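You operate a simulated robot arm through the tools that you are given. There is no shell and no other tool. Be economical: measure what you need, move in short steps, check, and stop when the job is done.

You run a simulated robot arm. Do the job below in one go: nothing can be reset, and whatever is moved stays where it is left.

TASK
Stand the small pot in a saucer of water on the potting tray.
Fine: orange saucer onto the tray first; tip glass No. 3 out into it, no spill, glass back; then the pot with its young plant into the saucer.

The check looks at the end state, three seconds after you hand in, the way a careful person would. Anything else that was tipped, shoved, dropped, spilled or broken makes it a failure.

THE ROBOT
A 6-joint arm with a two-finger parallel gripper, fixed in place. Base frame: the origin is at the foot of the arm, x ahead of it, y to its left, z up; the work surface is at about z = 800. Units: mm, degrees, N and s.
With the tool pointing down near the work surface it reaches from about 320 to 700 mm from the base axis. Its first joint turns from -166.0 to 166.0 degrees. Payload 4.1 kg.
The tool frame sits at the grasp point between the pads (the TCP): z along the fingers, y along the line on which they close. The tips reach 23 mm beyond it. Largest opening 94 mm; finger width 38, thickness 10; the body of the gripper, 54 by 96 mm, starts 39 mm behind the TCP.
Orientation is that of the tool frame in the base frame, as a unit quaternion [x, y, z, w]. With the fingers straight down and closing along the base's y, the tool's x points along the base's -x, its y along +y and its z along -z.

THE INTERFACE
- The arm moves only by the tool play_rows. Its argument "series" is a list of rows, each a list of 7 numbers: the opening in per cent of the stroke, from 0 (shut) to 100 (fully open), then the shift along the base's x, y, z in mm, then the turn, a rotation vector about the base's x, y, z in degrees. In form: [[fingers, tx, ty, tz, ax, ay, az], ...]. A call has 1 to 8 rows; each row shifts and turns the commanded pose from where the row before left it. Rows are played at 5 a second. More than 50 mm and 8.6 degrees between two rows, or a gripper value outside its range, and nothing of the call is played. A pose out of reach is approached as far as the arm can. The call stops where the force on the tool passes 40 N (or 10 N more than at its start, if that is more) or the arm is blocked; 0.2 s more then pass. Each finger travels about 45 mm/s and halts on what it meets, pressing with about 44 N; the grip force reading is that of the motor and also rises with nothing between the fingers. The clock runs only during rows and for 0.2 s after the last one: add rows that do not move to give the fingers time. The reply holds the time, the measured pose of the TCP, the force on the tool along the base axes, the opening and the grip force, in the units named above and with some noise, and new pictures: "pictures" is both (left out), scene, wrist or none.
- Cameras (640 x 400 px; columns grow to the right, rows downward): "scene" is fixed at [399.4, -500.1, 1556.4]; the picture's right is [1.00, 0.09, 0.00], its down [0.05, -0.62, -0.78] and it looks along [-0.07, 0.78, -0.62] (base axes); focal length 313 px, centre (320, 200). "wrist" rides on the gripper at [86, 16, -74] in the tool frame; the picture's right is [-0.18, 0.98, 0.00], its down [-0.58, -0.11, -0.81] and it looks along [-0.79, -0.15, 0.59] (tool axes); focal length 243 px, centre (320, 200). There is no depth. A picture from a camera that has moved, and an enlarged one, comes with that camera's place and axes in the base frame and with its lens.
- move_column(by): slides the trunk up (or, below 0, down) by that many mm; the arm rides with it, the base frame stays. It gives what a move gives, with no picture.
- close_up(camera, box): a new picture of the part [left, top, right, bottom] of that camera's present view, enlarged. The clock stands still meanwhile.
- job_done(): hands the job in; it is judged then, once.

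Go step by step. Nothing tells you positions but the pictures and the camera data: compare them with the known pose of the tool, close in by small moves and look again before you grip or let go. The budget is 120 turns and 170 pictures, counting those below and the enlarged ones. Unless the task says otherwise, let go and move clear before handing in, and close with one line.

The tools are called after ">>>" by a JSON object that holds its "api" and its "payload". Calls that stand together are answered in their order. play_rows: Moves the arm, as the interface text tells. Its arguments: {"type":"object","properties":{"series":{"type":"array","items":{"type":"array","items":{"type":"number"}}},"pictures":{"type":"string","enum":["both","scene","wrist","none"]}},"required":["series"]} The other tools are called the same way: move_column (by) slides the trunk up or down; close_up (camera, box) takes an enlarged picture of a part of a camera's view; job_done () hands the job in.

At the start:

```text
time: 0.0
tcp_pos: [314.3, 353.6, 1195.0]
tcp_rot: [0.0, 1.0, 0.0, 0.0]
force: [-0.1, 0.5, 0.5]
grip_width: 94.1
grip_force: 0.0
trunk travel left (down, up): [-500.0, 90.0]
```

scene: 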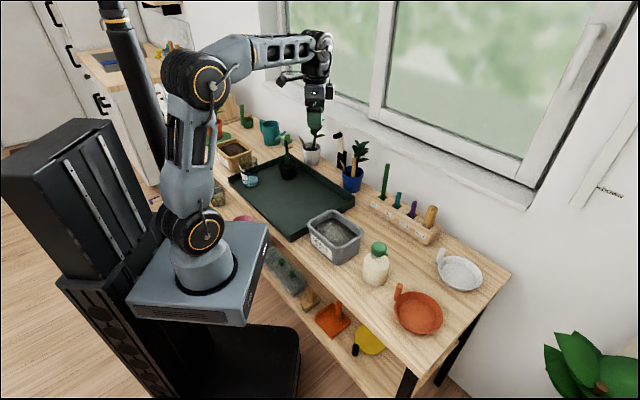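
wrist: 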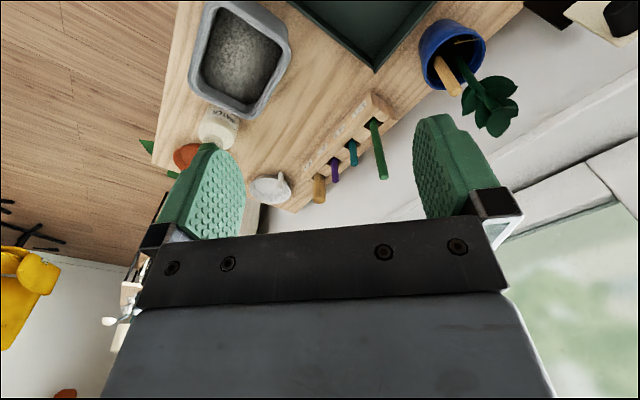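

I see a bench with a dark green tray, an orange saucer with a tab handle at the near right, a white saucer, pots and some glasses. I'll enlarge the picture to identify things before moving.

>>> {"api": "close_up", "payload": {"camera": "scene", "box": [200, 90, 360, 190]}}

>>> {"api": "close_up", "payload": {"camera": "scene", "box": [340, 230, 500, 350]}}

>>> {"api": "close_up", "payload": {"camera": "scene", "box": [200, 150, 360, 250]}}

```text
4.00 times, centred on (280, 140) of scene
camera zoom: at [399.4, -500.1, 1556.4], right [1.0, 0.09, 0.0], down [0.05, -0.62, -0.78], along [-0.07, 0.78, -0.62], focal length 1252 px, centre (480, 440)
```

zoom: 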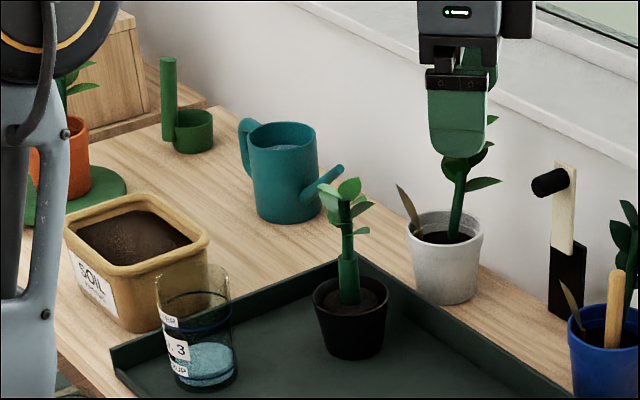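

```text
3.33 times, centred on (420, 290) of scene
camera zoom: at [399.4, -500.1, 1556.4], right [1.0, 0.09, 0.0], down [0.05, -0.62, -0.78], along [-0.07, 0.78, -0.62], focal length 1044 px, centre (-13, -100)
```

zoom: 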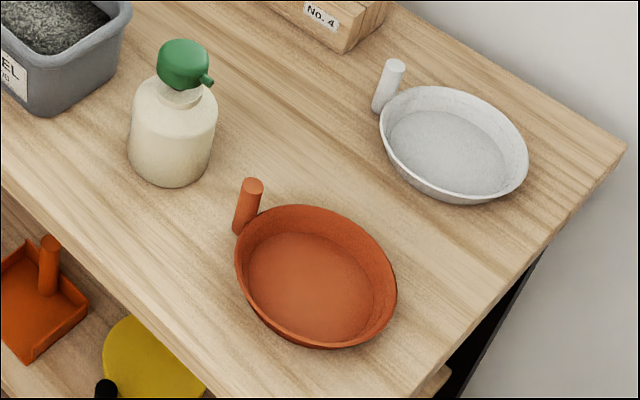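

```text
4.00 times, centred on (280, 200) of scene
camera zoom: at [399.4, -500.1, 1556.4], right [1.0, 0.09, 0.0], down [0.05, -0.62, -0.78], along [-0.07, 0.78, -0.62], focal length 1252 px, centre (480, 200)
```

zoom: 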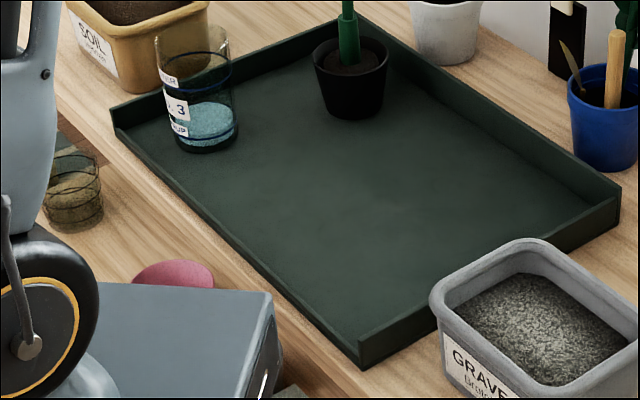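

The black pot with a young plant and glass No. 3 are already on the tray, near (168,583) and (27,516). The orange saucer is near (618,-17) with an upright post on its rim. I'll move over towards the saucer at height and look.

>>> {"api": "play_rows", "payload": {"series": [[100, 28, -40, 0, 0, 0, 0], [100, 28, -40, 0, 0, 0, 0], [100, 28, -40, 0, 0, 0, 0], [100, 28, -40, 0, 0, 0, 0], [100, 28, -40, 0, 0, 0, 0], [100, 28, -40, 0, 0, 0, 0], [100, 28, -40, 0, 0, 0, 0], [100, 28, -40, 0, 0, 0, 0]]}}

>>> {"api": "move_column", "payload": {"by": -150}}

>>> {"api": "close_up", "payload": {"camera": "wrist", "box": [0, 0, 640, 400]}}

```text
time: 1.8
tcp_pos: [538.8, 32.2, 1194.4]
tcp_rot: [0.0, 1.0, 0.0, -0.001]
force: [0.0, -0.2, 0.2]
grip_width: 94.2
grip_force: 0.0
trunk travel left (down, up): [-500.0, 90.0]
camera wrist: at [452.5, 48.0, 1269.7], right [0.18, 0.98, 0.0], down [0.58, -0.11, 0.81], along [0.79, -0.15, -0.59], focal length 243 px, centre (320, 200)
```

scene: 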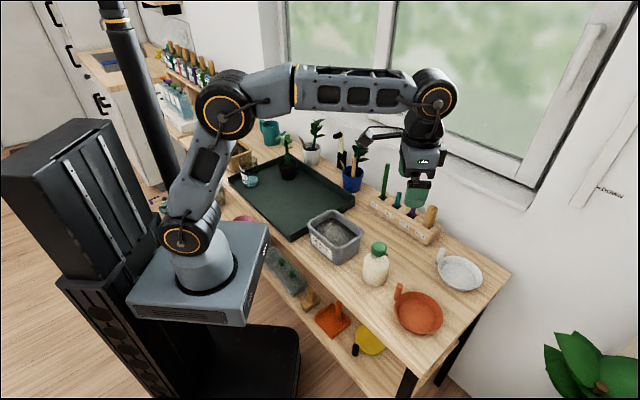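
wrist: 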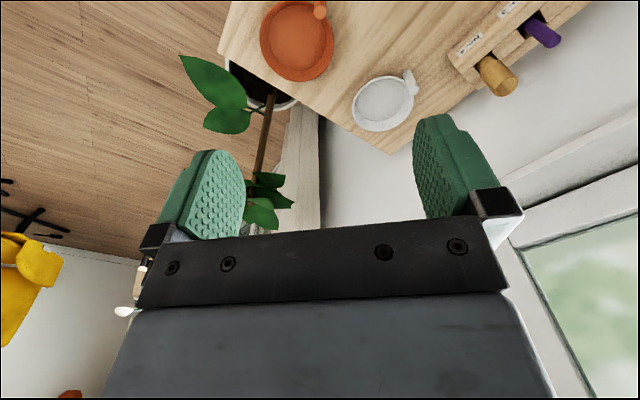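

```text
time: 3.5
tcp_pos: [539.3, 33.8, 1044.4]
tcp_rot: [0.0, 1.0, 0.0, -0.001]
force: [-0.8, -0.1, 0.2]
grip_width: 94.0
grip_force: 0.0
trunk travel left (down, up): [-350.0, 240.0]
```

```text
1.00 times, centred on (320, 200) of wrist
camera zoom: at [451.7, 49.1, 1120.0], right [0.18, 0.98, 0.0], down [0.58, -0.11, 0.81], along [0.79, -0.15, -0.59], focal length 243 px, centre (320, 200)
```

zoom: 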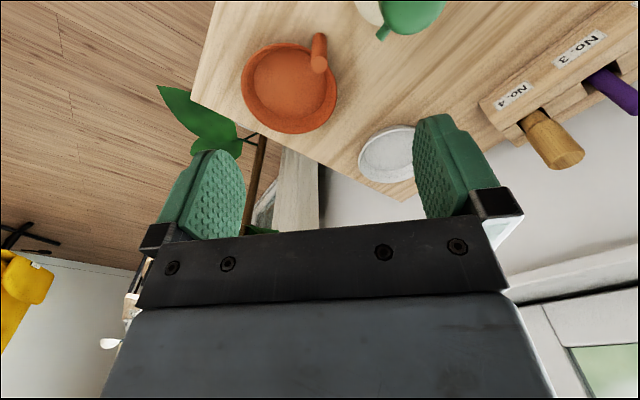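

The saucer measures about (614,-19) with radius about 63, and its post stands near (564,25) with the top near z=868. I'll turn the hand so the fingers close along the saucer's radius, go above the post and look.

>>> {"api": "play_rows", "payload": {"series": [[100, 5, -2, -15, 0, 0, 8.1], [100, 5, -2, -15, 0, 0, 8.1], [100, 5, -2, -15, 0, 0, 8.1], [100, 5, -2, -15, 0, 0, 8.1], [100, 4, -1, -15, 0, 0, 8.1], [100, 1, 0, -15, 0, 0, 8.1]]}}

>>> {"api": "close_up", "payload": {"camera": "scene", "box": [352, 210, 512, 310]}}

```text
time: 5.0
tcp_pos: [564.2, 24.3, 954.2]
tcp_rot: [-0.412, 0.911, -0.001, 0.0]
force: [0.2, 0.6, -0.9]
grip_width: 93.9
grip_force: 0.0
trunk travel left (down, up): [-350.0, 240.0]
camera wrist: at [494.2, -30.5, 1029.5], right [-0.62, 0.79, 0.0], down [0.46, 0.37, 0.81], along [0.63, 0.5, -0.59], focal length 243 px, centre (320, 200)
```

scene: 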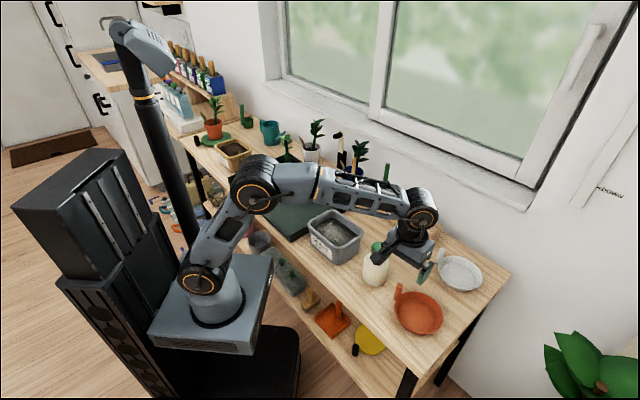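
wrist: 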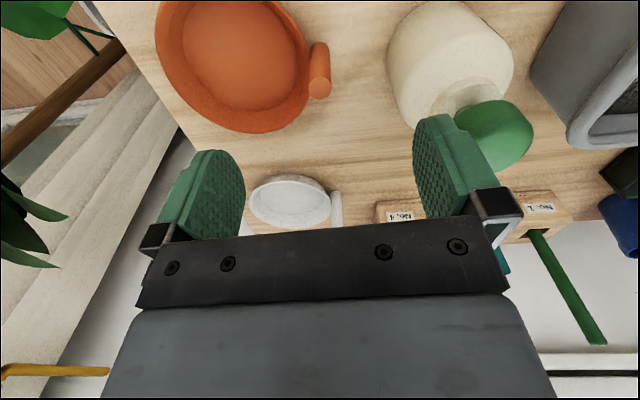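

```text
4.00 times, centred on (432, 260) of scene
camera zoom: at [399.4, -500.1, 1556.4], right [1.0, 0.09, 0.0], down [0.05, -0.62, -0.78], along [-0.07, 0.78, -0.62], focal length 1252 px, centre (-128, -40)
```

zoom: 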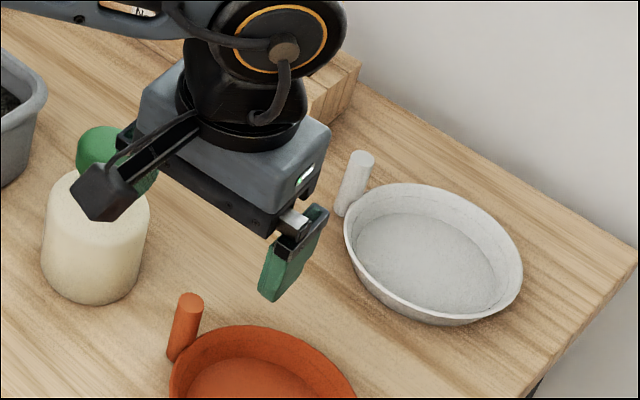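

The cream bottle (about (507,88), radius 40) sits right behind the post, so radial closing would bump it. I'll go up a little, turn a further 90° so the fingers close tangentially with the camera over the saucer, and narrow the opening.

>>> {"api": "play_rows", "payload": {"series": [[45, 0, 0, 40, 0, 0, 0], [45, 0, 0, 0, 0, 0, 8.2], [45, 0, 0, 0, 0, 0, 8.2], [45, 0, 0, 0, 0, 0, 8.2], [45, 0, 0, 0, 0, 0, 8.2], [45, 0, 0, 0, 0, 0, 8.2]], "pictures": "none"}}

>>> {"api": "play_rows", "payload": {"series": [[45, 0, 0, 0, 0, 0, 8.2], [45, 0, 0, 0, 0, 0, 8.2], [45, 0, 0, 0, 0, 0, 8.2], [45, 0, 0, 0, 0, 0, 8.2], [45, 0, 0, 0, 0, 0, 8.2], [45, 0, 0, 0, 0, 0, 8.0]]}}

>>> {"api": "close_up", "payload": {"camera": "scene", "box": [352, 210, 512, 310]}}

```text
time: 6.3
tcp_pos: [562.5, 23.6, 994.0]
tcp_rot: [-0.706, 0.709, 0.001, 0.001]
force: [-1.4, 0.1, -1.2]
grip_width: 42.2
grip_force: 0.0
trunk travel left (down, up): [-350.0, 240.0]
```

```text
time: 7.8
tcp_pos: [563.0, 23.8, 994.5]
tcp_rot: [0.936, -0.353, 0.0, 0.0]
force: [0.1, 0.0, -0.3]
grip_width: 42.1
grip_force: 0.0
trunk travel left (down, up): [-350.0, 240.0]
camera wrist: at [617.6, -45.1, 1069.8], right [-0.79, -0.62, 0.0], down [-0.37, 0.47, 0.81], along [-0.5, 0.63, -0.59], focal length 243 px, centre (320, 200)
```

scene: 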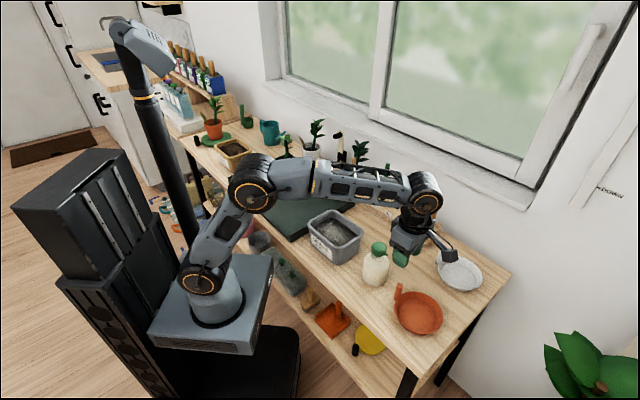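
wrist: 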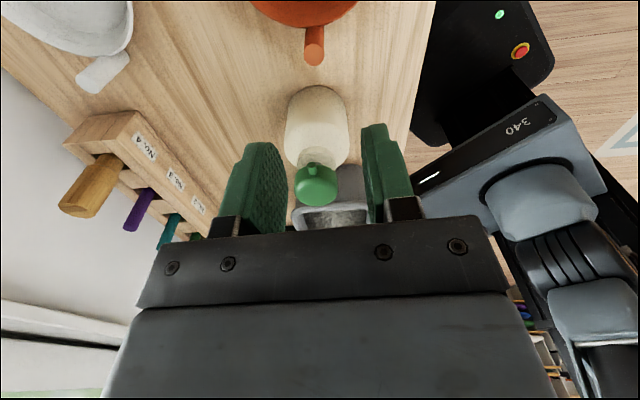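

```text
4.00 times, centred on (432, 260) of scene
camera zoom: at [399.4, -500.1, 1556.4], right [1.0, 0.09, 0.0], down [0.05, -0.62, -0.78], along [-0.07, 0.78, -0.62], focal length 1252 px, centre (-128, -40)
```

zoom: 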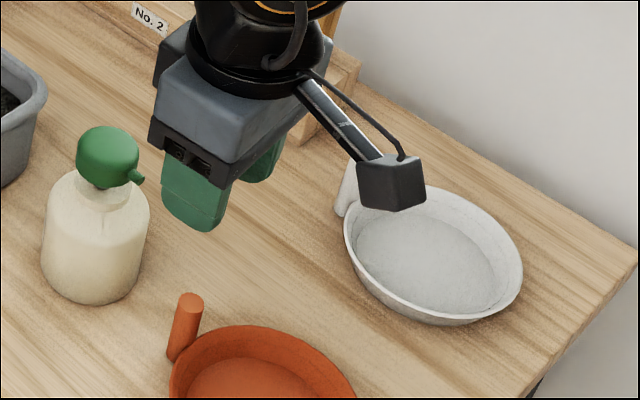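

Post is at about (565,26), top about 865. I'll descend with the TCP slightly outboard of it, stopping short to check the clearance to rim and bottle.

>>> {"api": "play_rows", "payload": {"series": [[45, -1, 4, -40, 0, 0, 0], [45, 0, 0, -40, 0, 0, 0], [45, 0, 0, -30, 0, 0, 0], [45, 0, 0, -10, 0, 0, 0]]}}

>>> {"api": "close_up", "payload": {"camera": "scene", "box": [352, 240, 480, 320]}}

```text
time: 8.8
tcp_pos: [561.6, 27.5, 875.7]
tcp_rot: [0.936, -0.353, 0.001, 0.0]
force: [0.6, 0.0, 0.0]
grip_width: 42.3
grip_force: 0.2
trunk travel left (down, up): [-350.0, 240.0]
camera wrist: at [615.8, -41.7, 949.8], right [-0.79, -0.62, 0.0], down [-0.36, 0.47, 0.81], along [-0.5, 0.64, -0.59], focal length 243 px, centre (320, 200)
```

scene: 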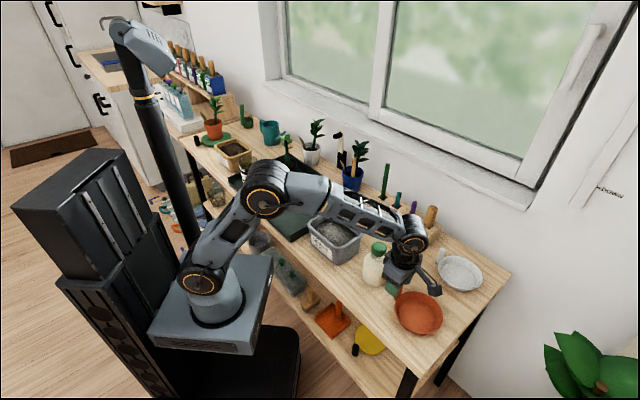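
wrist: 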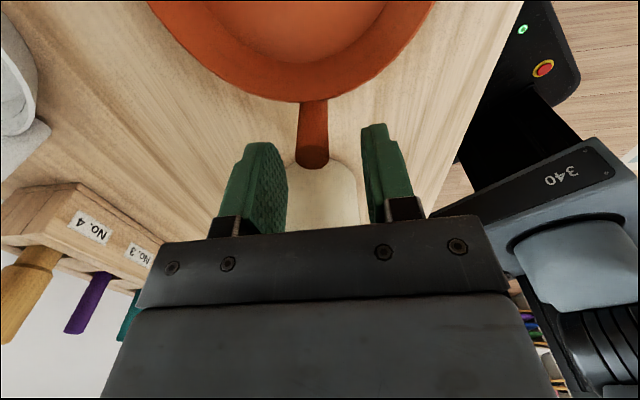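

```text
5.00 times, centred on (416, 280) of scene
camera zoom: at [399.4, -500.1, 1556.4], right [1.0, 0.09, 0.0], down [0.05, -0.62, -0.78], along [-0.07, 0.78, -0.62], focal length 1566 px, centre (-160, -200)
```

zoom: 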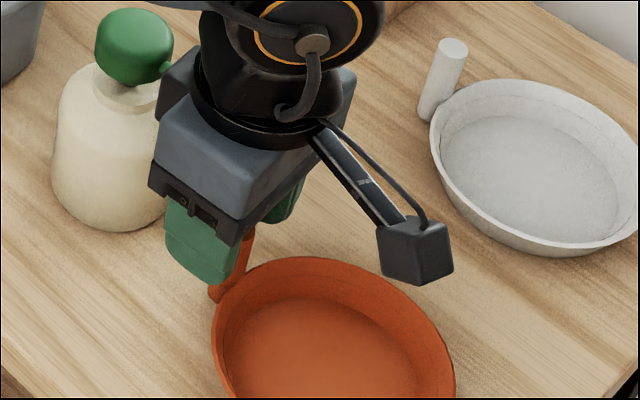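

The post is between the fingers, about 3 mm off centre. I'll correct this, go down so the tips stay just above the rim (TCP about 858), and close.

>>> {"api": "play_rows", "payload": {"series": [[45, 3.3, 0.7, -8, 0, 0, 0], [45, 0, 0, -9, 0, 0, 0], [30, 0, 0, 0, 0, 0, 0], [10, 0, 0, 0, 0, 0, 0], [0, 0, 0, 0, 0, 0, 0], [0, 0, 0, 0, 0, 0, 0], [0, 0, 0, 0, 0, 0, 0], [0, 0, 0, 0, 0, 0, 0]]}}

>>> {"api": "close_up", "payload": {"camera": "scene", "box": [352, 240, 480, 320]}}

```text
time: 10.6
tcp_pos: [565.2, 29.5, 857.7]
tcp_rot: [0.936, -0.353, 0.001, 0.0]
force: [0.3, 0.3, -0.3]
grip_width: 16.3
grip_force: 43.9
trunk travel left (down, up): [-350.0, 240.0]
camera wrist: at [619.7, -40.9, 933.0], right [-0.79, -0.62, 0.0], down [-0.36, 0.47, 0.81], along [-0.5, 0.64, -0.59], focal length 243 px, centre (320, 200)
```

scene: 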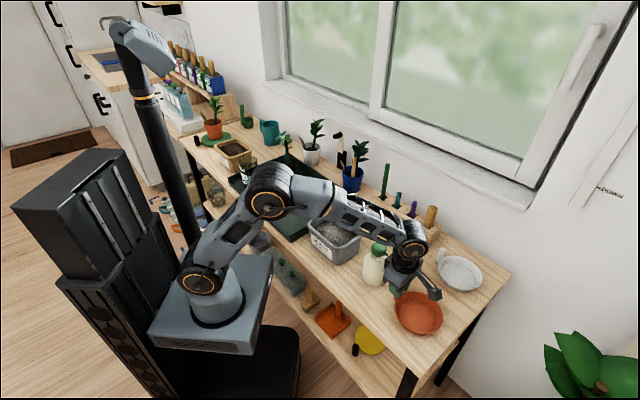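
wrist: 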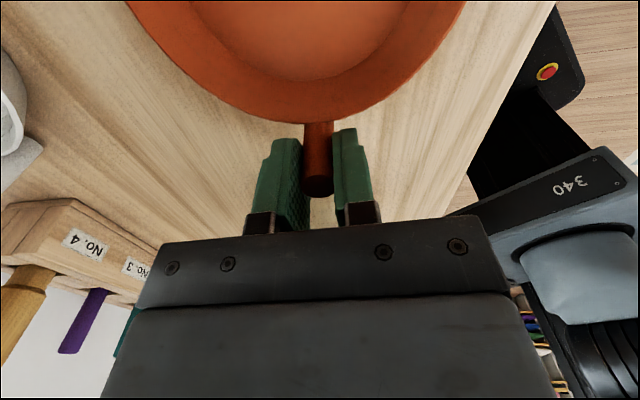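

```text
5.00 times, centred on (416, 280) of scene
camera zoom: at [399.4, -500.1, 1556.4], right [1.0, 0.09, 0.0], down [0.05, -0.62, -0.78], along [-0.07, 0.78, -0.62], focal length 1566 px, centre (-160, -200)
```

zoom: 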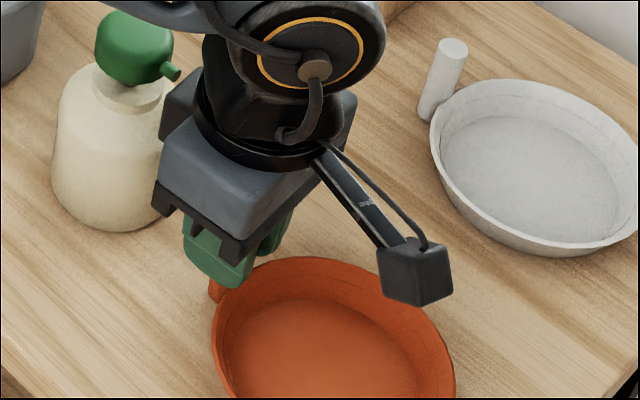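

The post is gripped at 16 mm. Lifting straight up.

>>> {"api": "play_rows", "payload": {"series": [[0, 0, 0, 6, 0, 0, 0], [0, 0, 0, 10, 0, 0, 0], [0, 0, 0, 20, 0, 0, 0], [0, 0, 0, 30, 0, 0, 0]]}}

>>> {"api": "close_up", "payload": {"camera": "scene", "box": [352, 230, 480, 310]}}

```text
time: 11.6
tcp_pos: [564.3, 28.2, 924.6]
tcp_rot: [0.935, -0.354, -0.001, 0.0]
force: [-0.7, 0.3, -2.1]
grip_width: 16.1
grip_force: 43.8
trunk travel left (down, up): [-350.0, 240.0]
camera wrist: at [619.5, -40.3, 999.7], right [-0.79, -0.62, 0.0], down [-0.36, 0.47, 0.81], along [-0.5, 0.64, -0.59], focal length 243 px, centre (320, 200)
```

scene: 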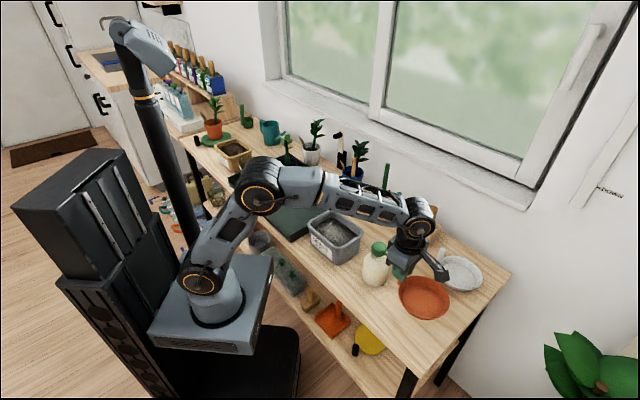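
wrist: 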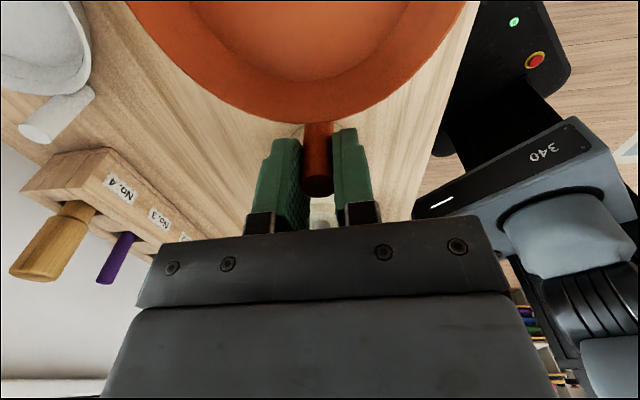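

```text
5.00 times, centred on (416, 270) of scene
camera zoom: at [399.4, -500.1, 1556.4], right [1.0, 0.09, 0.0], down [0.05, -0.62, -0.78], along [-0.07, 0.78, -0.62], focal length 1566 px, centre (-160, -150)
```

zoom: 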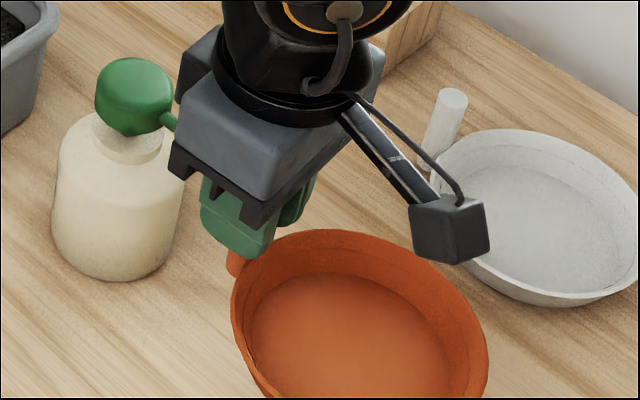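

It holds level. Up to about 1055, then swing over the tray while turning the post outward.

>>> {"api": "play_rows", "payload": {"series": [[0, 0, 0, 40, 0, 0, 0], [0, 0, 0, 45, 0, 0, 0], [0, 0, 0, 45, 0, 0, 0], [0, -23, 38, 0, 0, 0, -6.5], [0, -23, 38, 0, 0, 0, -6.5], [0, -23, 38, 0, 0, 0, -6.5], [0, -23, 38, 0, 0, 0, -6.5], [0, -23, 38, 0, 0, 0, -6.5]], "pictures": "none"}}

>>> {"api": "play_rows", "payload": {"series": [[0, -23, 38, 0, 0, 0, -6.6], [0, -23, 38, 0, 0, 0, -6.6], [0, -23, 38, 0, 0, 0, -6.6], [0, -23, 38, 0, 0, 0, -6.6], [0, -23, 38, 0, 0, 0, -6.6], [0, -24, 38, 0, 0, 0, -6.6], [0, -25, 38, 0, 0, 0, -6.6]]}}

```text
time: 13.3
tcp_pos: [449.6, 218.6, 1052.4]
tcp_rot: [0.799, -0.602, 0.0, 0.0]
force: [0.1, 0.2, -1.5]
grip_width: 16.1
grip_force: 43.9
trunk travel left (down, up): [-350.0, 240.0]
```

```text
time: 14.9
tcp_pos: [286.6, 484.8, 1052.5]
tcp_rot: [-0.499, 0.867, -0.001, 0.0]
force: [0.6, 0.6, -0.5]
grip_width: 16.3
grip_force: 44.6
trunk travel left (down, up): [-350.0, 240.0]
camera wrist: at [229.5, 418.0, 1128.4], right [-0.76, 0.65, 0.0], down [0.39, 0.45, 0.81], along [0.53, 0.61, -0.59], focal length 243 px, centre (320, 200)
```

scene: 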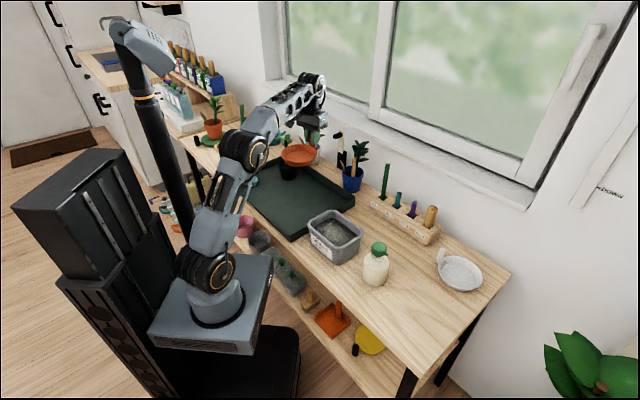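
wrist: 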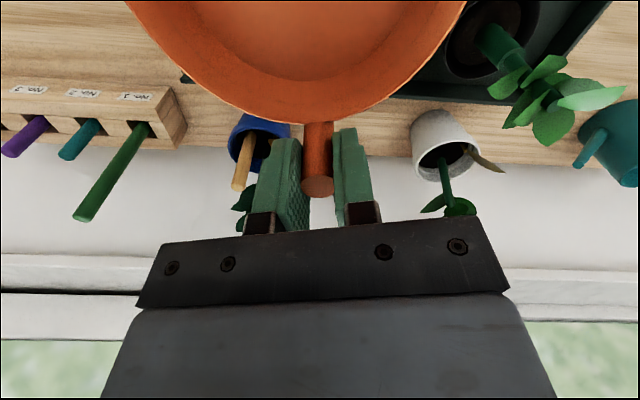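

The saucer is above the middle of the tray, well away from the pot (about (169,590)) and the glass. Descending in stages.

>>> {"api": "play_rows", "payload": {"series": [[0, 0, 0, -45, 0, 0, 0], [0, 0, 0, -45, 0, 0, 0], [0, 0, 0, -40, 0, 0, 0], [0, 0, 0, -30, 0, 0, 0], [0, 0, 0, -10, 0, 0, 0]]}}

>>> {"api": "close_up", "payload": {"camera": "scene", "box": [220, 130, 380, 230]}}

```text
time: 16.1
tcp_pos: [286.8, 486.1, 882.2]
tcp_rot: [-0.499, 0.866, -0.001, 0.0]
force: [-0.3, -0.1, -0.5]
grip_width: 16.2
grip_force: 44.8
trunk travel left (down, up): [-350.0, 240.0]
camera wrist: at [228.7, 418.2, 958.3], right [-0.76, 0.65, 0.0], down [0.39, 0.45, 0.81], along [0.53, 0.61, -0.59], focal length 243 px, centre (320, 200)
```

scene: 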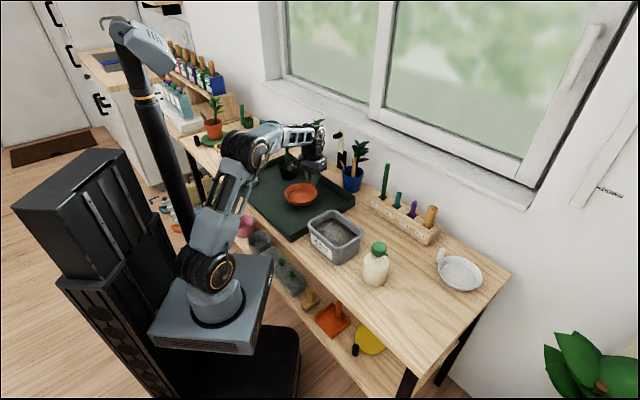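
wrist: 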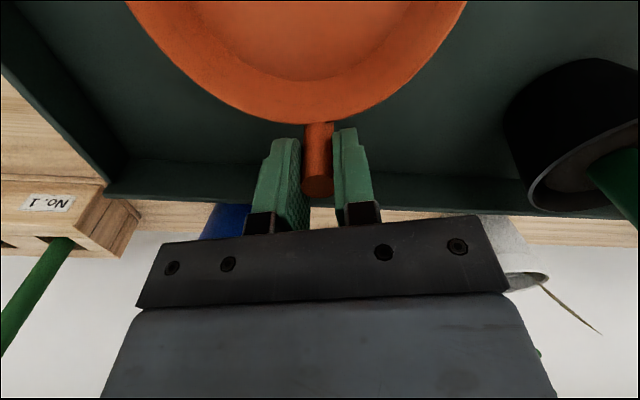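

```text
4.00 times, centred on (300, 180) of scene
camera zoom: at [399.4, -500.1, 1556.4], right [1.0, 0.09, 0.0], down [0.05, -0.62, -0.78], along [-0.07, 0.78, -0.62], focal length 1252 px, centre (400, 280)
```

zoom: 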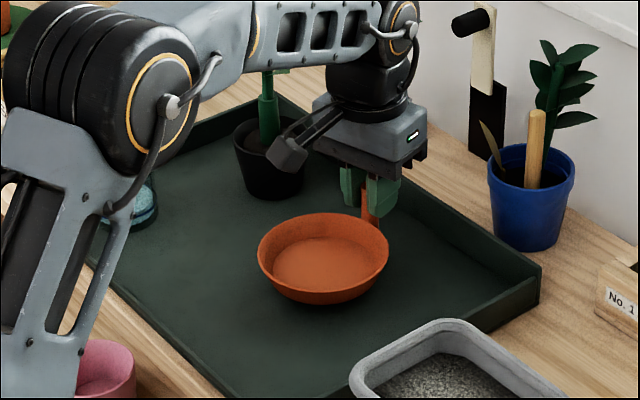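

About 18 mm to go. Descending in fine steps until contact.

>>> {"api": "play_rows", "payload": {"series": [[0, 0, 0, -8, 0, 0, 0], [0, 0, 0, -6, 0, 0, 0], [0, 0, 0, -2, 0, 0, 0], [0, 0, 0, 0, 0, 0, 0]], "pictures": "none"}}

>>> {"api": "close_up", "payload": {"camera": "scene", "box": [260, 160, 340, 210]}}

```text
time: 17.1
tcp_pos: [286.8, 483.9, 866.8]
tcp_rot: [-0.499, 0.866, 0.0, 0.001]
force: [0.0, 0.0, -1.0]
grip_width: 16.1
grip_force: 43.9
trunk travel left (down, up): [-350.0, 240.0]
```

```text
8.00 times, centred on (300, 185) of scene
camera zoom: at [399.4, -500.1, 1556.4], right [1.0, 0.09, 0.0], down [0.05, -0.62, -0.78], along [-0.07, 0.78, -0.62], focal length 2505 px, centre (480, 320)
```

zoom: 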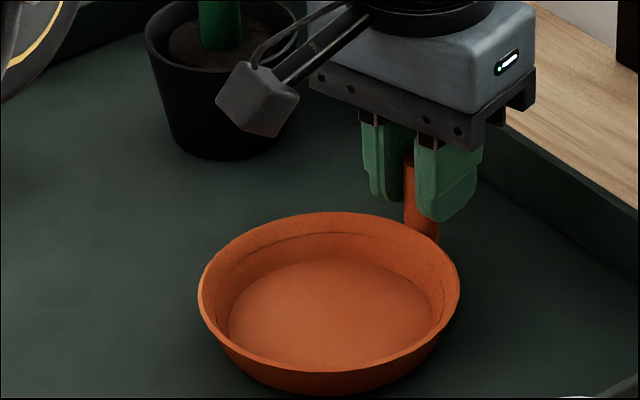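

>>> {"api": "play_rows", "payload": {"series": [[0, 0, 0, -1.5, 0, 0, 0], [0, 0, 0, 0, 0, 0, 0]], "pictures": "none"}}

>>> {"api": "play_rows", "payload": {"series": [[0, 0, 0, -1.5, 0, 0, 0], [0, 0, 0, 0, 0, 0, 0]], "pictures": "none"}}

>>> {"api": "play_rows", "payload": {"series": [[0, 0, 0, -1, 0, 0, 0], [0, 0, 0, 0, 0, 0, 0]], "pictures": "none"}}

```text
time: 17.8
tcp_pos: [286.8, 485.2, 867.1]
tcp_rot: [-0.499, 0.866, 0.0, 0.0]
force: [-0.8, 0.0, -1.2]
grip_width: 16.3
grip_force: 44.3
trunk travel left (down, up): [-350.0, 240.0]
```

```text
time: 18.4
tcp_pos: [286.6, 485.1, 864.2]
tcp_rot: [-0.5, 0.866, 0.0, 0.0]
force: [-0.4, 0.3, -2.3]
grip_width: 16.1
grip_force: 44.3
trunk travel left (down, up): [-350.0, 240.0]
```

```text
time: 18.9
tcp_pos: [285.6, 486.0, 863.9]
tcp_rot: [-0.499, 0.866, 0.001, 0.001]
force: [0.5, 1.4, 4.6]
grip_width: 16.2
grip_force: 44.2
trunk travel left (down, up): [-350.0, 240.0]
```

Contact is made (force now pushes up), so I release gently and rise.

>>> {"api": "play_rows", "payload": {"series": [[22, 0, 0, 0, 0, 0, 0], [35, 0, 0, 0, 0, 0, 0], [45, 0, 0, 0, 0, 0, 0], [45, 0, 0, 20, 0, 0, 0], [45, 0, 0, 40, 0, 0, 0], [45, 0, 0, 40, 0, 0, 0], [45, 0, 0, 40, 0, 0, 0]]}}

>>> {"api": "close_up", "payload": {"camera": "scene", "box": [220, 130, 380, 230]}}

```text
time: 20.6
tcp_pos: [285.5, 486.0, 1002.8]
tcp_rot: [-0.499, 0.867, -0.001, 0.0]
force: [0.1, -0.1, -0.2]
grip_width: 42.2
grip_force: 0.0
trunk travel left (down, up): [-350.0, 240.0]
camera wrist: at [228.5, 418.6, 1079.0], right [-0.76, 0.65, 0.0], down [0.39, 0.45, 0.81], along [0.53, 0.61, -0.59], focal length 243 px, centre (320, 200)
```

scene: 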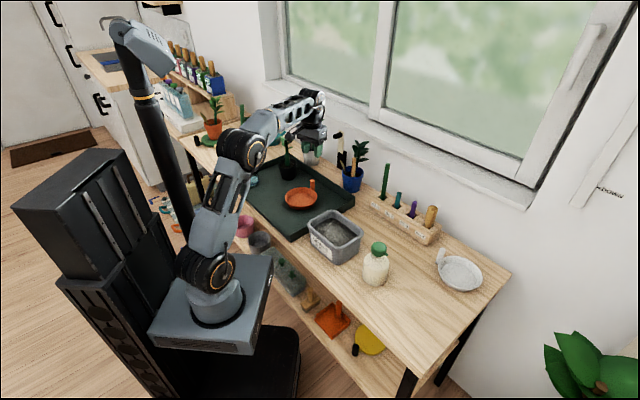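
wrist: 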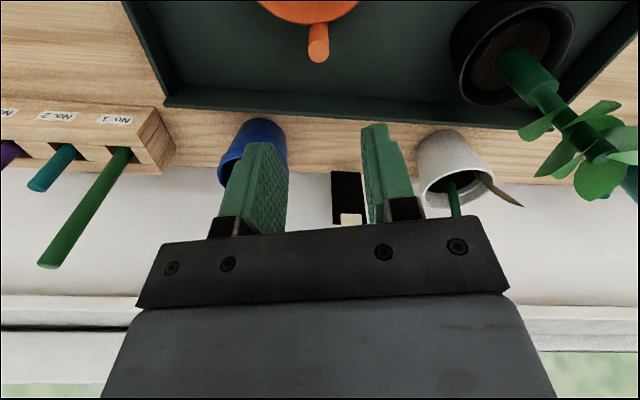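

```text
4.00 times, centred on (300, 180) of scene
camera zoom: at [399.4, -500.1, 1556.4], right [1.0, 0.09, 0.0], down [0.05, -0.62, -0.78], along [-0.07, 0.78, -0.62], focal length 1252 px, centre (400, 280)
```

zoom: 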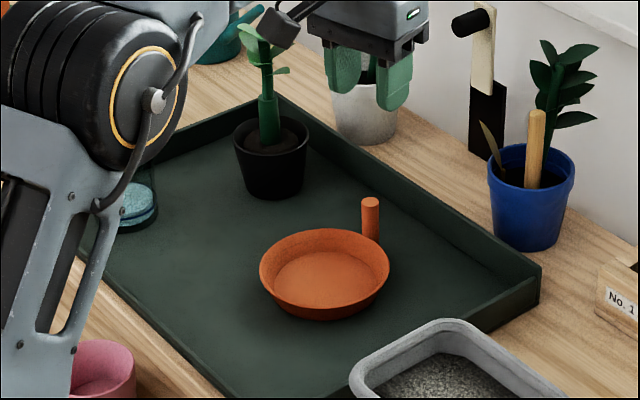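

The saucer stands on the tray, centred at about (251,425). Next is glass No. 3, gripped from the side, so I rise, swing over and turn the hand so that the camera will be on top when the tool is laid level.

>>> {"api": "play_rows", "payload": {"series": [[100, 0, 0, 45, 0, 0, 0], [100, 0, -5, 45, 0, 0, -8.3], [100, 0, -5, 45, 0, 0, -8.3], [100, -20, -5, 0, 0, 0, -8.3], [100, -20, -5, 0, 0, 0, -8.3], [100, -20, -5, 0, 0, 0, -8.3], [100, -20, -5, 0, 0, 0, -8.3], [100, -20, -5, 0, 0, 0, -8.3]], "pictures": "none"}}

>>> {"api": "play_rows", "payload": {"series": [[100, -20, -5, 0, 0, 0, -8.3], [100, -20, -5, 0, 0, 0, -8.3], [100, -20, -5, 0, 0, 0, -8.3], [100, -20, -5, 0, 0, 0, -8.3], [100, -20, -5, 0, 0, 0, -8.3], [100, -20, -5, 0, 0, 0, -8.3], [100, -20, 0, 0, 0, 0, -8.3], [100, -18, 0, 0, 0, 0, -8.3]], "pictures": "none"}}

>>> {"api": "play_rows", "payload": {"series": [[100, 0, 0, 0, 0, 0, -8.3], [100, 0, 0, 0, 0, 0, -8.3], [100, 0, 0, 0, 0, 0, -8.3], [100, 0, 0, 0, 0, 0, 0]]}}

```text
time: 22.4
tcp_pos: [183.2, 443.9, 1132.9]
tcp_rot: [-0.014, 1.0, 0.0, 0.0]
force: [-0.5, 0.7, -0.7]
grip_width: 94.2
grip_force: 0.0
out of reach, approached as far as the arm can: row 3
trunk travel left (down, up): [-350.0, 240.0]
```

```text
time: 24.1
tcp_pos: [23.9, 413.7, 1132.8]
tcp_rot: [0.535, 0.845, -0.001, 0.0]
force: [0.3, -0.2, -1.0]
grip_width: 94.0
grip_force: 0.0
trunk travel left (down, up): [-350.0, 240.0]
```

```text
time: 25.1
tcp_pos: [102.5, 410.9, 1131.5]
tcp_rot: [0.698, 0.716, -0.002, -0.001]
force: [-0.5, -0.6, -0.3]
grip_width: 93.9
grip_force: 0.1
out of reach, approached as far as the arm can: row 2, 3
trunk travel left (down, up): [-350.0, 240.0]
camera wrist: at [116.9, 497.9, 1206.3], right [0.99, -0.16, -0.01], down [-0.09, -0.58, 0.81], along [-0.13, -0.8, -0.59], focal length 243 px, centre (320, 200)
```

scene: 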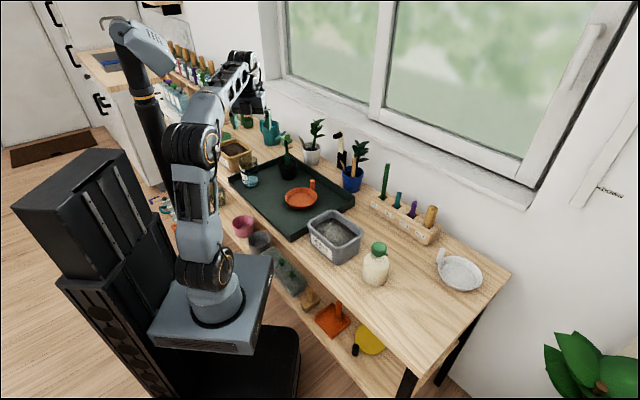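
wrist: 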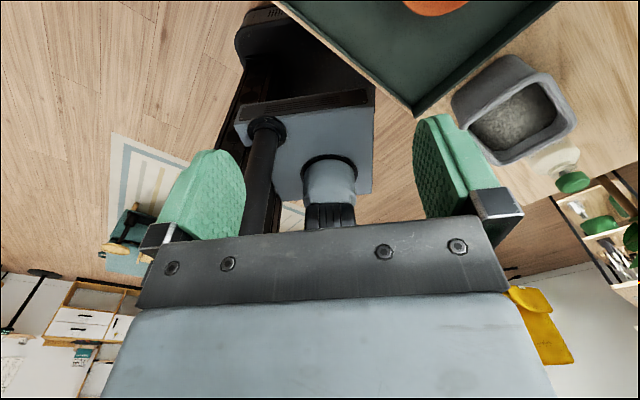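

The hand ran into the last joint's limit, so a radial camera-up pose isn't reachable this way. I'll turn back to yaw -45° and lay the tool over towards heading 135° (from the right-front), which also brings the camera on top.

>>> {"api": "play_rows", "payload": {"series": [[100, 15, 5, 5, 0, 0, 7.3], [100, 15, 5, 5, 0, 0, 7.3], [100, 15, 5, 0, 0, 0, 7.3], [100, 15, 0, 0, 0, 0, 7.3], [100, 10, 0, 0, 0, 0, 7.3], [100, 0, 0, 0, 0, 0, 7.0], [100, 0, 0, 0, 0, 0, 0]], "pictures": "none"}}

```text
time: 26.8
tcp_pos: [171.8, 426.5, 1141.7]
tcp_rot: [0.39, 0.921, 0.0, 0.0]
force: [-0.2, 0.8, 0.1]
grip_width: 93.9
grip_force: 0.1
trunk travel left (down, up): [-350.0, 240.0]
```

>>> {"api": "play_rows", "payload": {"series": [[100, -8, 0, 0, 5.8, 5.8, 0], [100, -8, 0, 0, 5.8, 5.8, 0], [100, -8, 0, 0, 5.8, 5.8, 0], [100, -8, 0, 0, 5.8, 5.8, 0], [100, -8, 0, 0, 5.8, 5.8, 0], [100, -8, 0, 0, 5.8, 5.8, 0], [100, -8, 0, 0, 5.8, 5.8, 0], [100, 0, 0, 0, 0, 0, 0]]}}

```text
time: 28.6
tcp_pos: [115.9, 425.9, 1142.9]
tcp_rot: [0.343, 0.807, 0.181, -0.446]
force: [-0.4, 0.5, -0.5]
grip_width: 93.9
grip_force: 0.0
trunk travel left (down, up): [-350.0, 240.0]
camera wrist: at [140.2, 426.7, 1255.2], right [0.77, 0.62, -0.17], down [0.62, -0.79, -0.06], along [-0.17, -0.06, -0.98], focal length 243 px, centre (320, 200)
```

scene: 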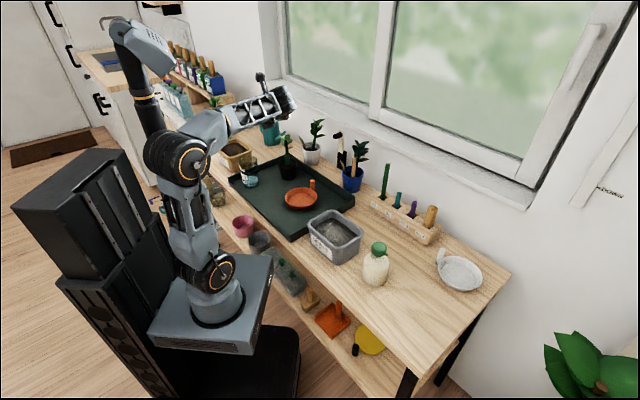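
wrist: 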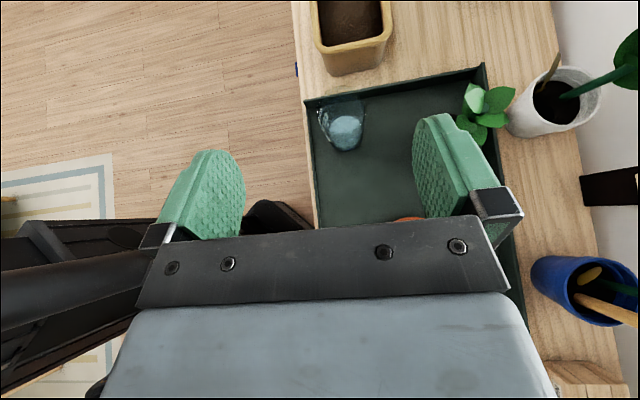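

The camera is on top now and sees the glass at about (24,521). I tilt 16° more towards level and enlarge the glass.

>>> {"api": "play_rows", "payload": {"series": [[100, 0, 0, 0, 5.8, 5.8, 0], [100, 0, 0, 0, 5.8, 5.8, 0], [100, 0, 0, 0, 0, 0, 0]]}}

>>> {"api": "close_up", "payload": {"camera": "wrist", "box": [280, 60, 440, 160]}}

>>> {"api": "close_up", "payload": {"camera": "scene", "box": [220, 140, 300, 190]}}

```text
time: 29.4
tcp_pos: [116.4, 426.4, 1141.7]
tcp_rot: [0.312, 0.736, 0.225, -0.557]
force: [-0.1, -0.6, 0.3]
grip_width: 93.9
grip_force: 0.0
trunk travel left (down, up): [-350.0, 240.0]
camera wrist: at [162.5, 404.8, 1245.4], right [0.73, 0.65, -0.19], down [0.58, -0.75, -0.33], along [-0.36, 0.13, -0.92], focal length 243 px, centre (320, 200)
```

scene: 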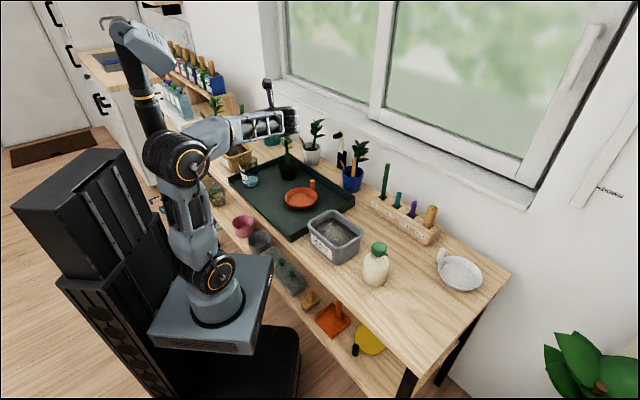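
wrist: 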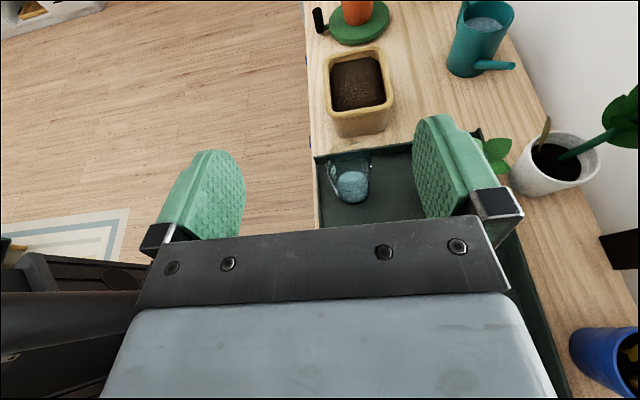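

```text
4.00 times, centred on (360, 110) of wrist
camera zoom: at [162.5, 404.8, 1245.4], right [0.73, 0.65, -0.19], down [0.58, -0.75, -0.33], along [-0.36, 0.13, -0.92], focal length 970 px, centre (160, 560)
```

zoom: 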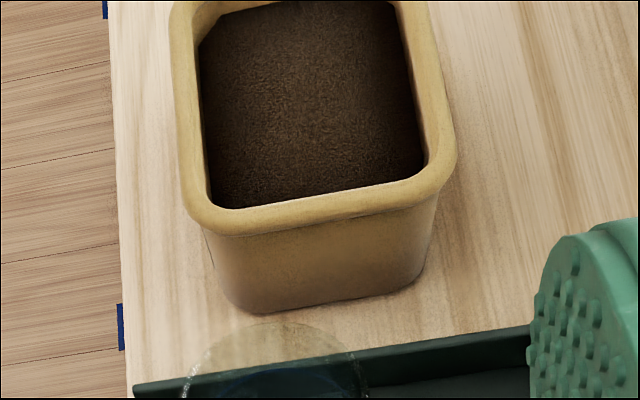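

```text
8.00 times, centred on (260, 165) of scene
camera zoom: at [399.4, -500.1, 1556.4], right [1.0, 0.09, 0.0], down [0.05, -0.62, -0.78], along [-0.07, 0.78, -0.62], focal length 2505 px, centre (800, 480)
```

zoom: 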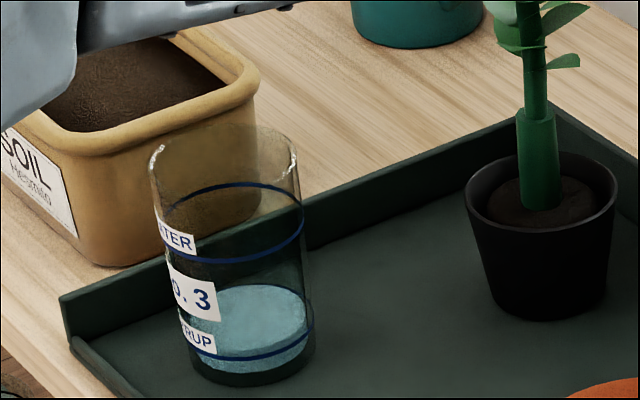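

Glass: about (25,518), 115 tall, about 71 across, one third full. I lower the levelled hand to a pre-grasp about 70 mm short of it.

>>> {"api": "play_rows", "payload": {"series": [[100, -7, 7, -40, 0, 0, 0], [100, -7, 7, -40, 0, 0, 0], [100, -7, 7, -40, 0, 0, 0], [100, -7, 7, -40, 0, 0, 0], [100, -7, 7, -40, 0, 0, 0], [100, -4, 4, -35, 0, 0, 0], [100, 0, 0, 0, 0, 0, 0]]}}

>>> {"api": "close_up", "payload": {"camera": "scene", "box": [220, 130, 348, 210]}}

```text
time: 30.9
tcp_pos: [76.8, 464.3, 904.8]
tcp_rot: [0.311, 0.736, 0.224, -0.557]
force: [-0.5, 0.4, -0.3]
grip_width: 93.8
grip_force: 0.0
trunk travel left (down, up): [-350.0, 240.0]
camera wrist: at [123.4, 443.9, 1009.7], right [0.73, 0.65, -0.19], down [0.58, -0.75, -0.33], along [-0.36, 0.13, -0.92], focal length 243 px, centre (320, 200)
```

scene: 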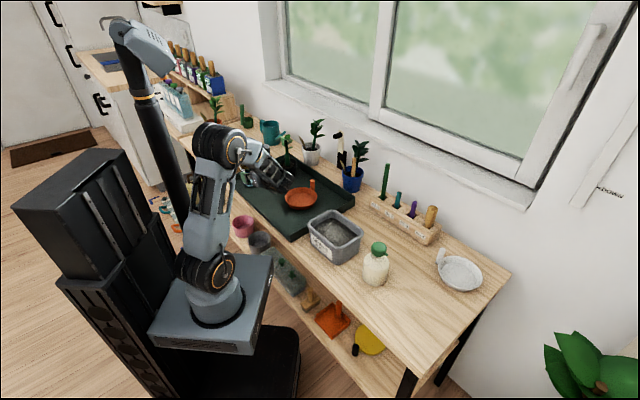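
wrist: 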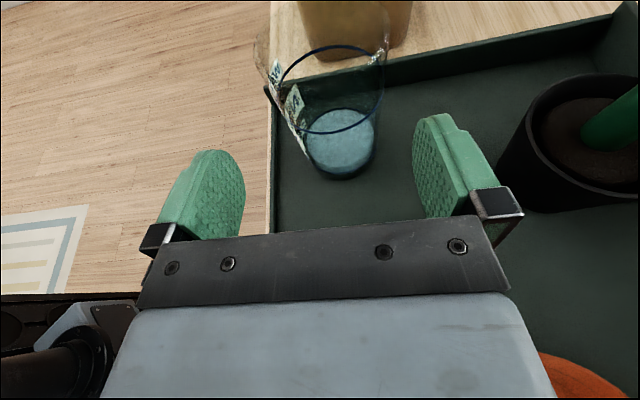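

```text
5.00 times, centred on (284, 170) of scene
camera zoom: at [399.4, -500.1, 1556.4], right [1.0, 0.09, 0.0], down [0.05, -0.62, -0.78], along [-0.07, 0.78, -0.62], focal length 1566 px, centre (500, 350)
```

zoom: 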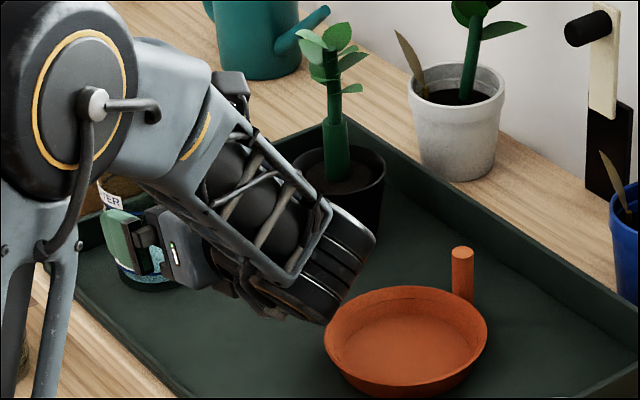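

The glass axis works out at about (26,522), about 4 mm to the right of my line. I correct sideways, lower to grip height and go half way in.

>>> {"api": "play_rows", "payload": {"series": [[100, 3, 3, -18, 0, 0, 0], [100, 0, 0, -16, 0, 0, 0], [100, -10, 10, 0, 0, 0, 0], [100, -8, 8, 0, 0, 0, 0], [100, 0, 0, 0, 0, 0, 0]]}}

>>> {"api": "close_up", "payload": {"camera": "scene", "box": [220, 140, 300, 190]}}

```text
time: 32.1
tcp_pos: [61.7, 485.1, 871.3]
tcp_rot: [0.313, 0.736, 0.225, -0.557]
force: [1.0, -0.3, 0.6]
grip_width: 94.1
grip_force: 0.0
trunk travel left (down, up): [-350.0, 240.0]
camera wrist: at [108.6, 465.0, 976.1], right [0.73, 0.65, -0.19], down [0.58, -0.75, -0.33], along [-0.36, 0.13, -0.92], focal length 243 px, centre (320, 200)
```

scene: 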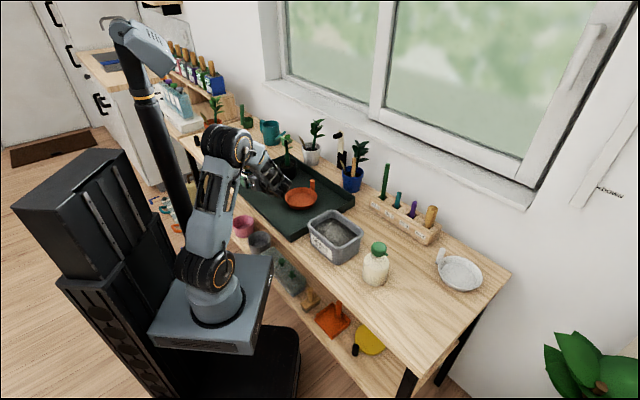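
wrist: 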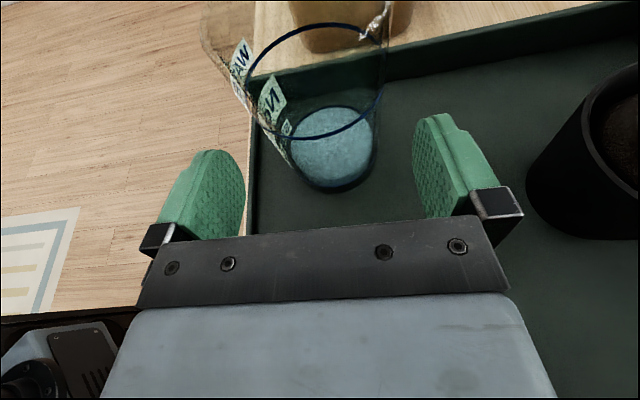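

```text
8.00 times, centred on (260, 165) of scene
camera zoom: at [399.4, -500.1, 1556.4], right [1.0, 0.09, 0.0], down [0.05, -0.62, -0.78], along [-0.07, 0.78, -0.62], focal length 2505 px, centre (800, 480)
```

zoom: 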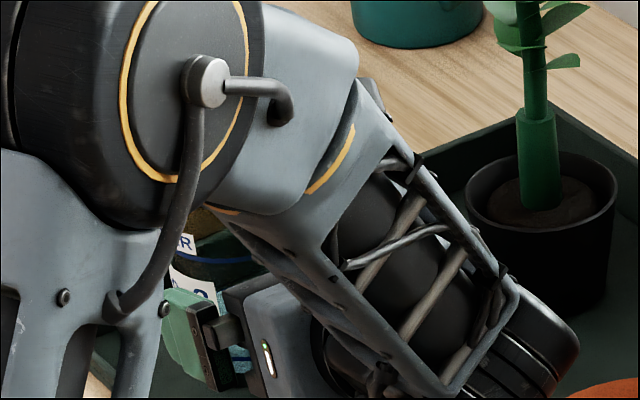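

Lateral alignment is good to a couple of millimetres. I go 28 mm further in.

>>> {"api": "play_rows", "payload": {"series": [[100, -7, 7, 0, 0, 0, 0], [100, -7, 7, 0, 0, 0, 0], [100, -6, 6, 0, 0, 0, 0], [100, 0, 0, 0, 0, 0, 0]], "pictures": "wrist"}}

```text
time: 33.1
tcp_pos: [41.9, 507.2, 871.4]
tcp_rot: [0.312, 0.736, 0.225, -0.558]
force: [-0.5, 0.3, -0.9]
grip_width: 93.9
grip_force: 0.0
trunk travel left (down, up): [-350.0, 240.0]
camera wrist: at [88.5, 484.8, 976.2], right [0.73, 0.65, -0.19], down [0.58, -0.75, -0.33], along [-0.36, 0.13, -0.92], focal length 243 px, centre (320, 200)
```

wrist: 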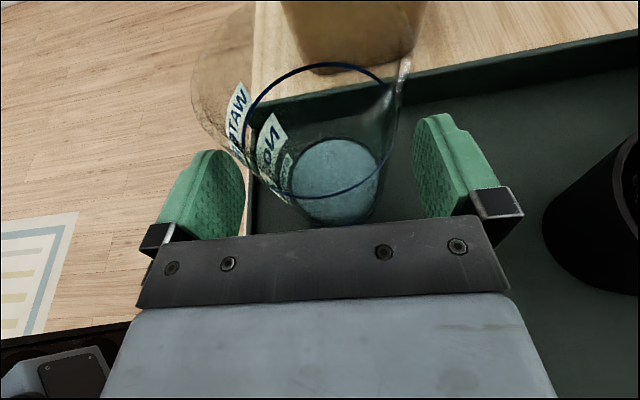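

The glass stands between the pads with its axis about 18 mm beyond the TCP. A final 6 mm in and 2 mm sideways, then close slowly.

>>> {"api": "play_rows", "payload": {"series": [[100, -2.8, 5.6, 0, 0, 0, 0], [90, 0, 0, 0, 0, 0, 0], [80, 0, 0, 0, 0, 0, 0], [72, 0, 0, 0, 0, 0, 0], [60, 0, 0, 0, 0, 0, 0], [60, 0, 0, 0, 0, 0, 0], [60, 0, 0, 0, 0, 0, 0]]}}

```text
time: 34.8
tcp_pos: [39.1, 511.5, 872.5]
tcp_rot: [0.312, 0.736, 0.225, -0.557]
force: [-0.6, 0.4, 0.3]
grip_width: 68.7
grip_force: 43.2
trunk travel left (down, up): [-350.0, 240.0]
camera wrist: at [85.7, 490.2, 976.1], right [0.73, 0.65, -0.19], down [0.58, -0.75, -0.33], along [-0.36, 0.13, -0.92], focal length 243 px, centre (320, 200)
```

scene: 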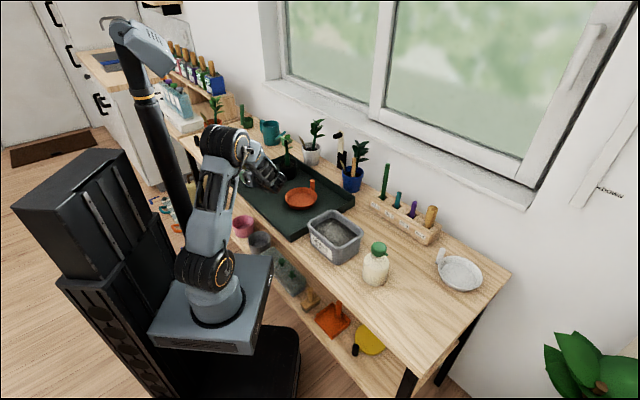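
wrist: 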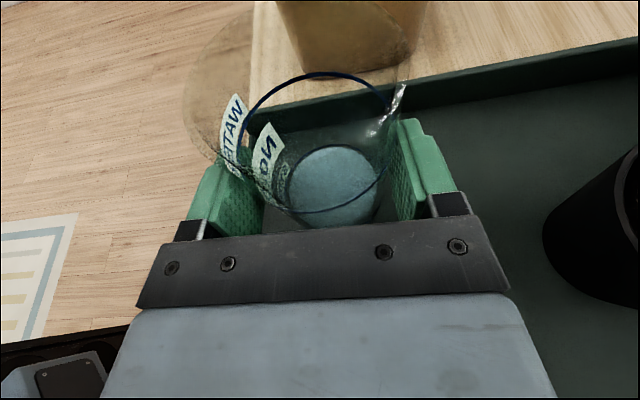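

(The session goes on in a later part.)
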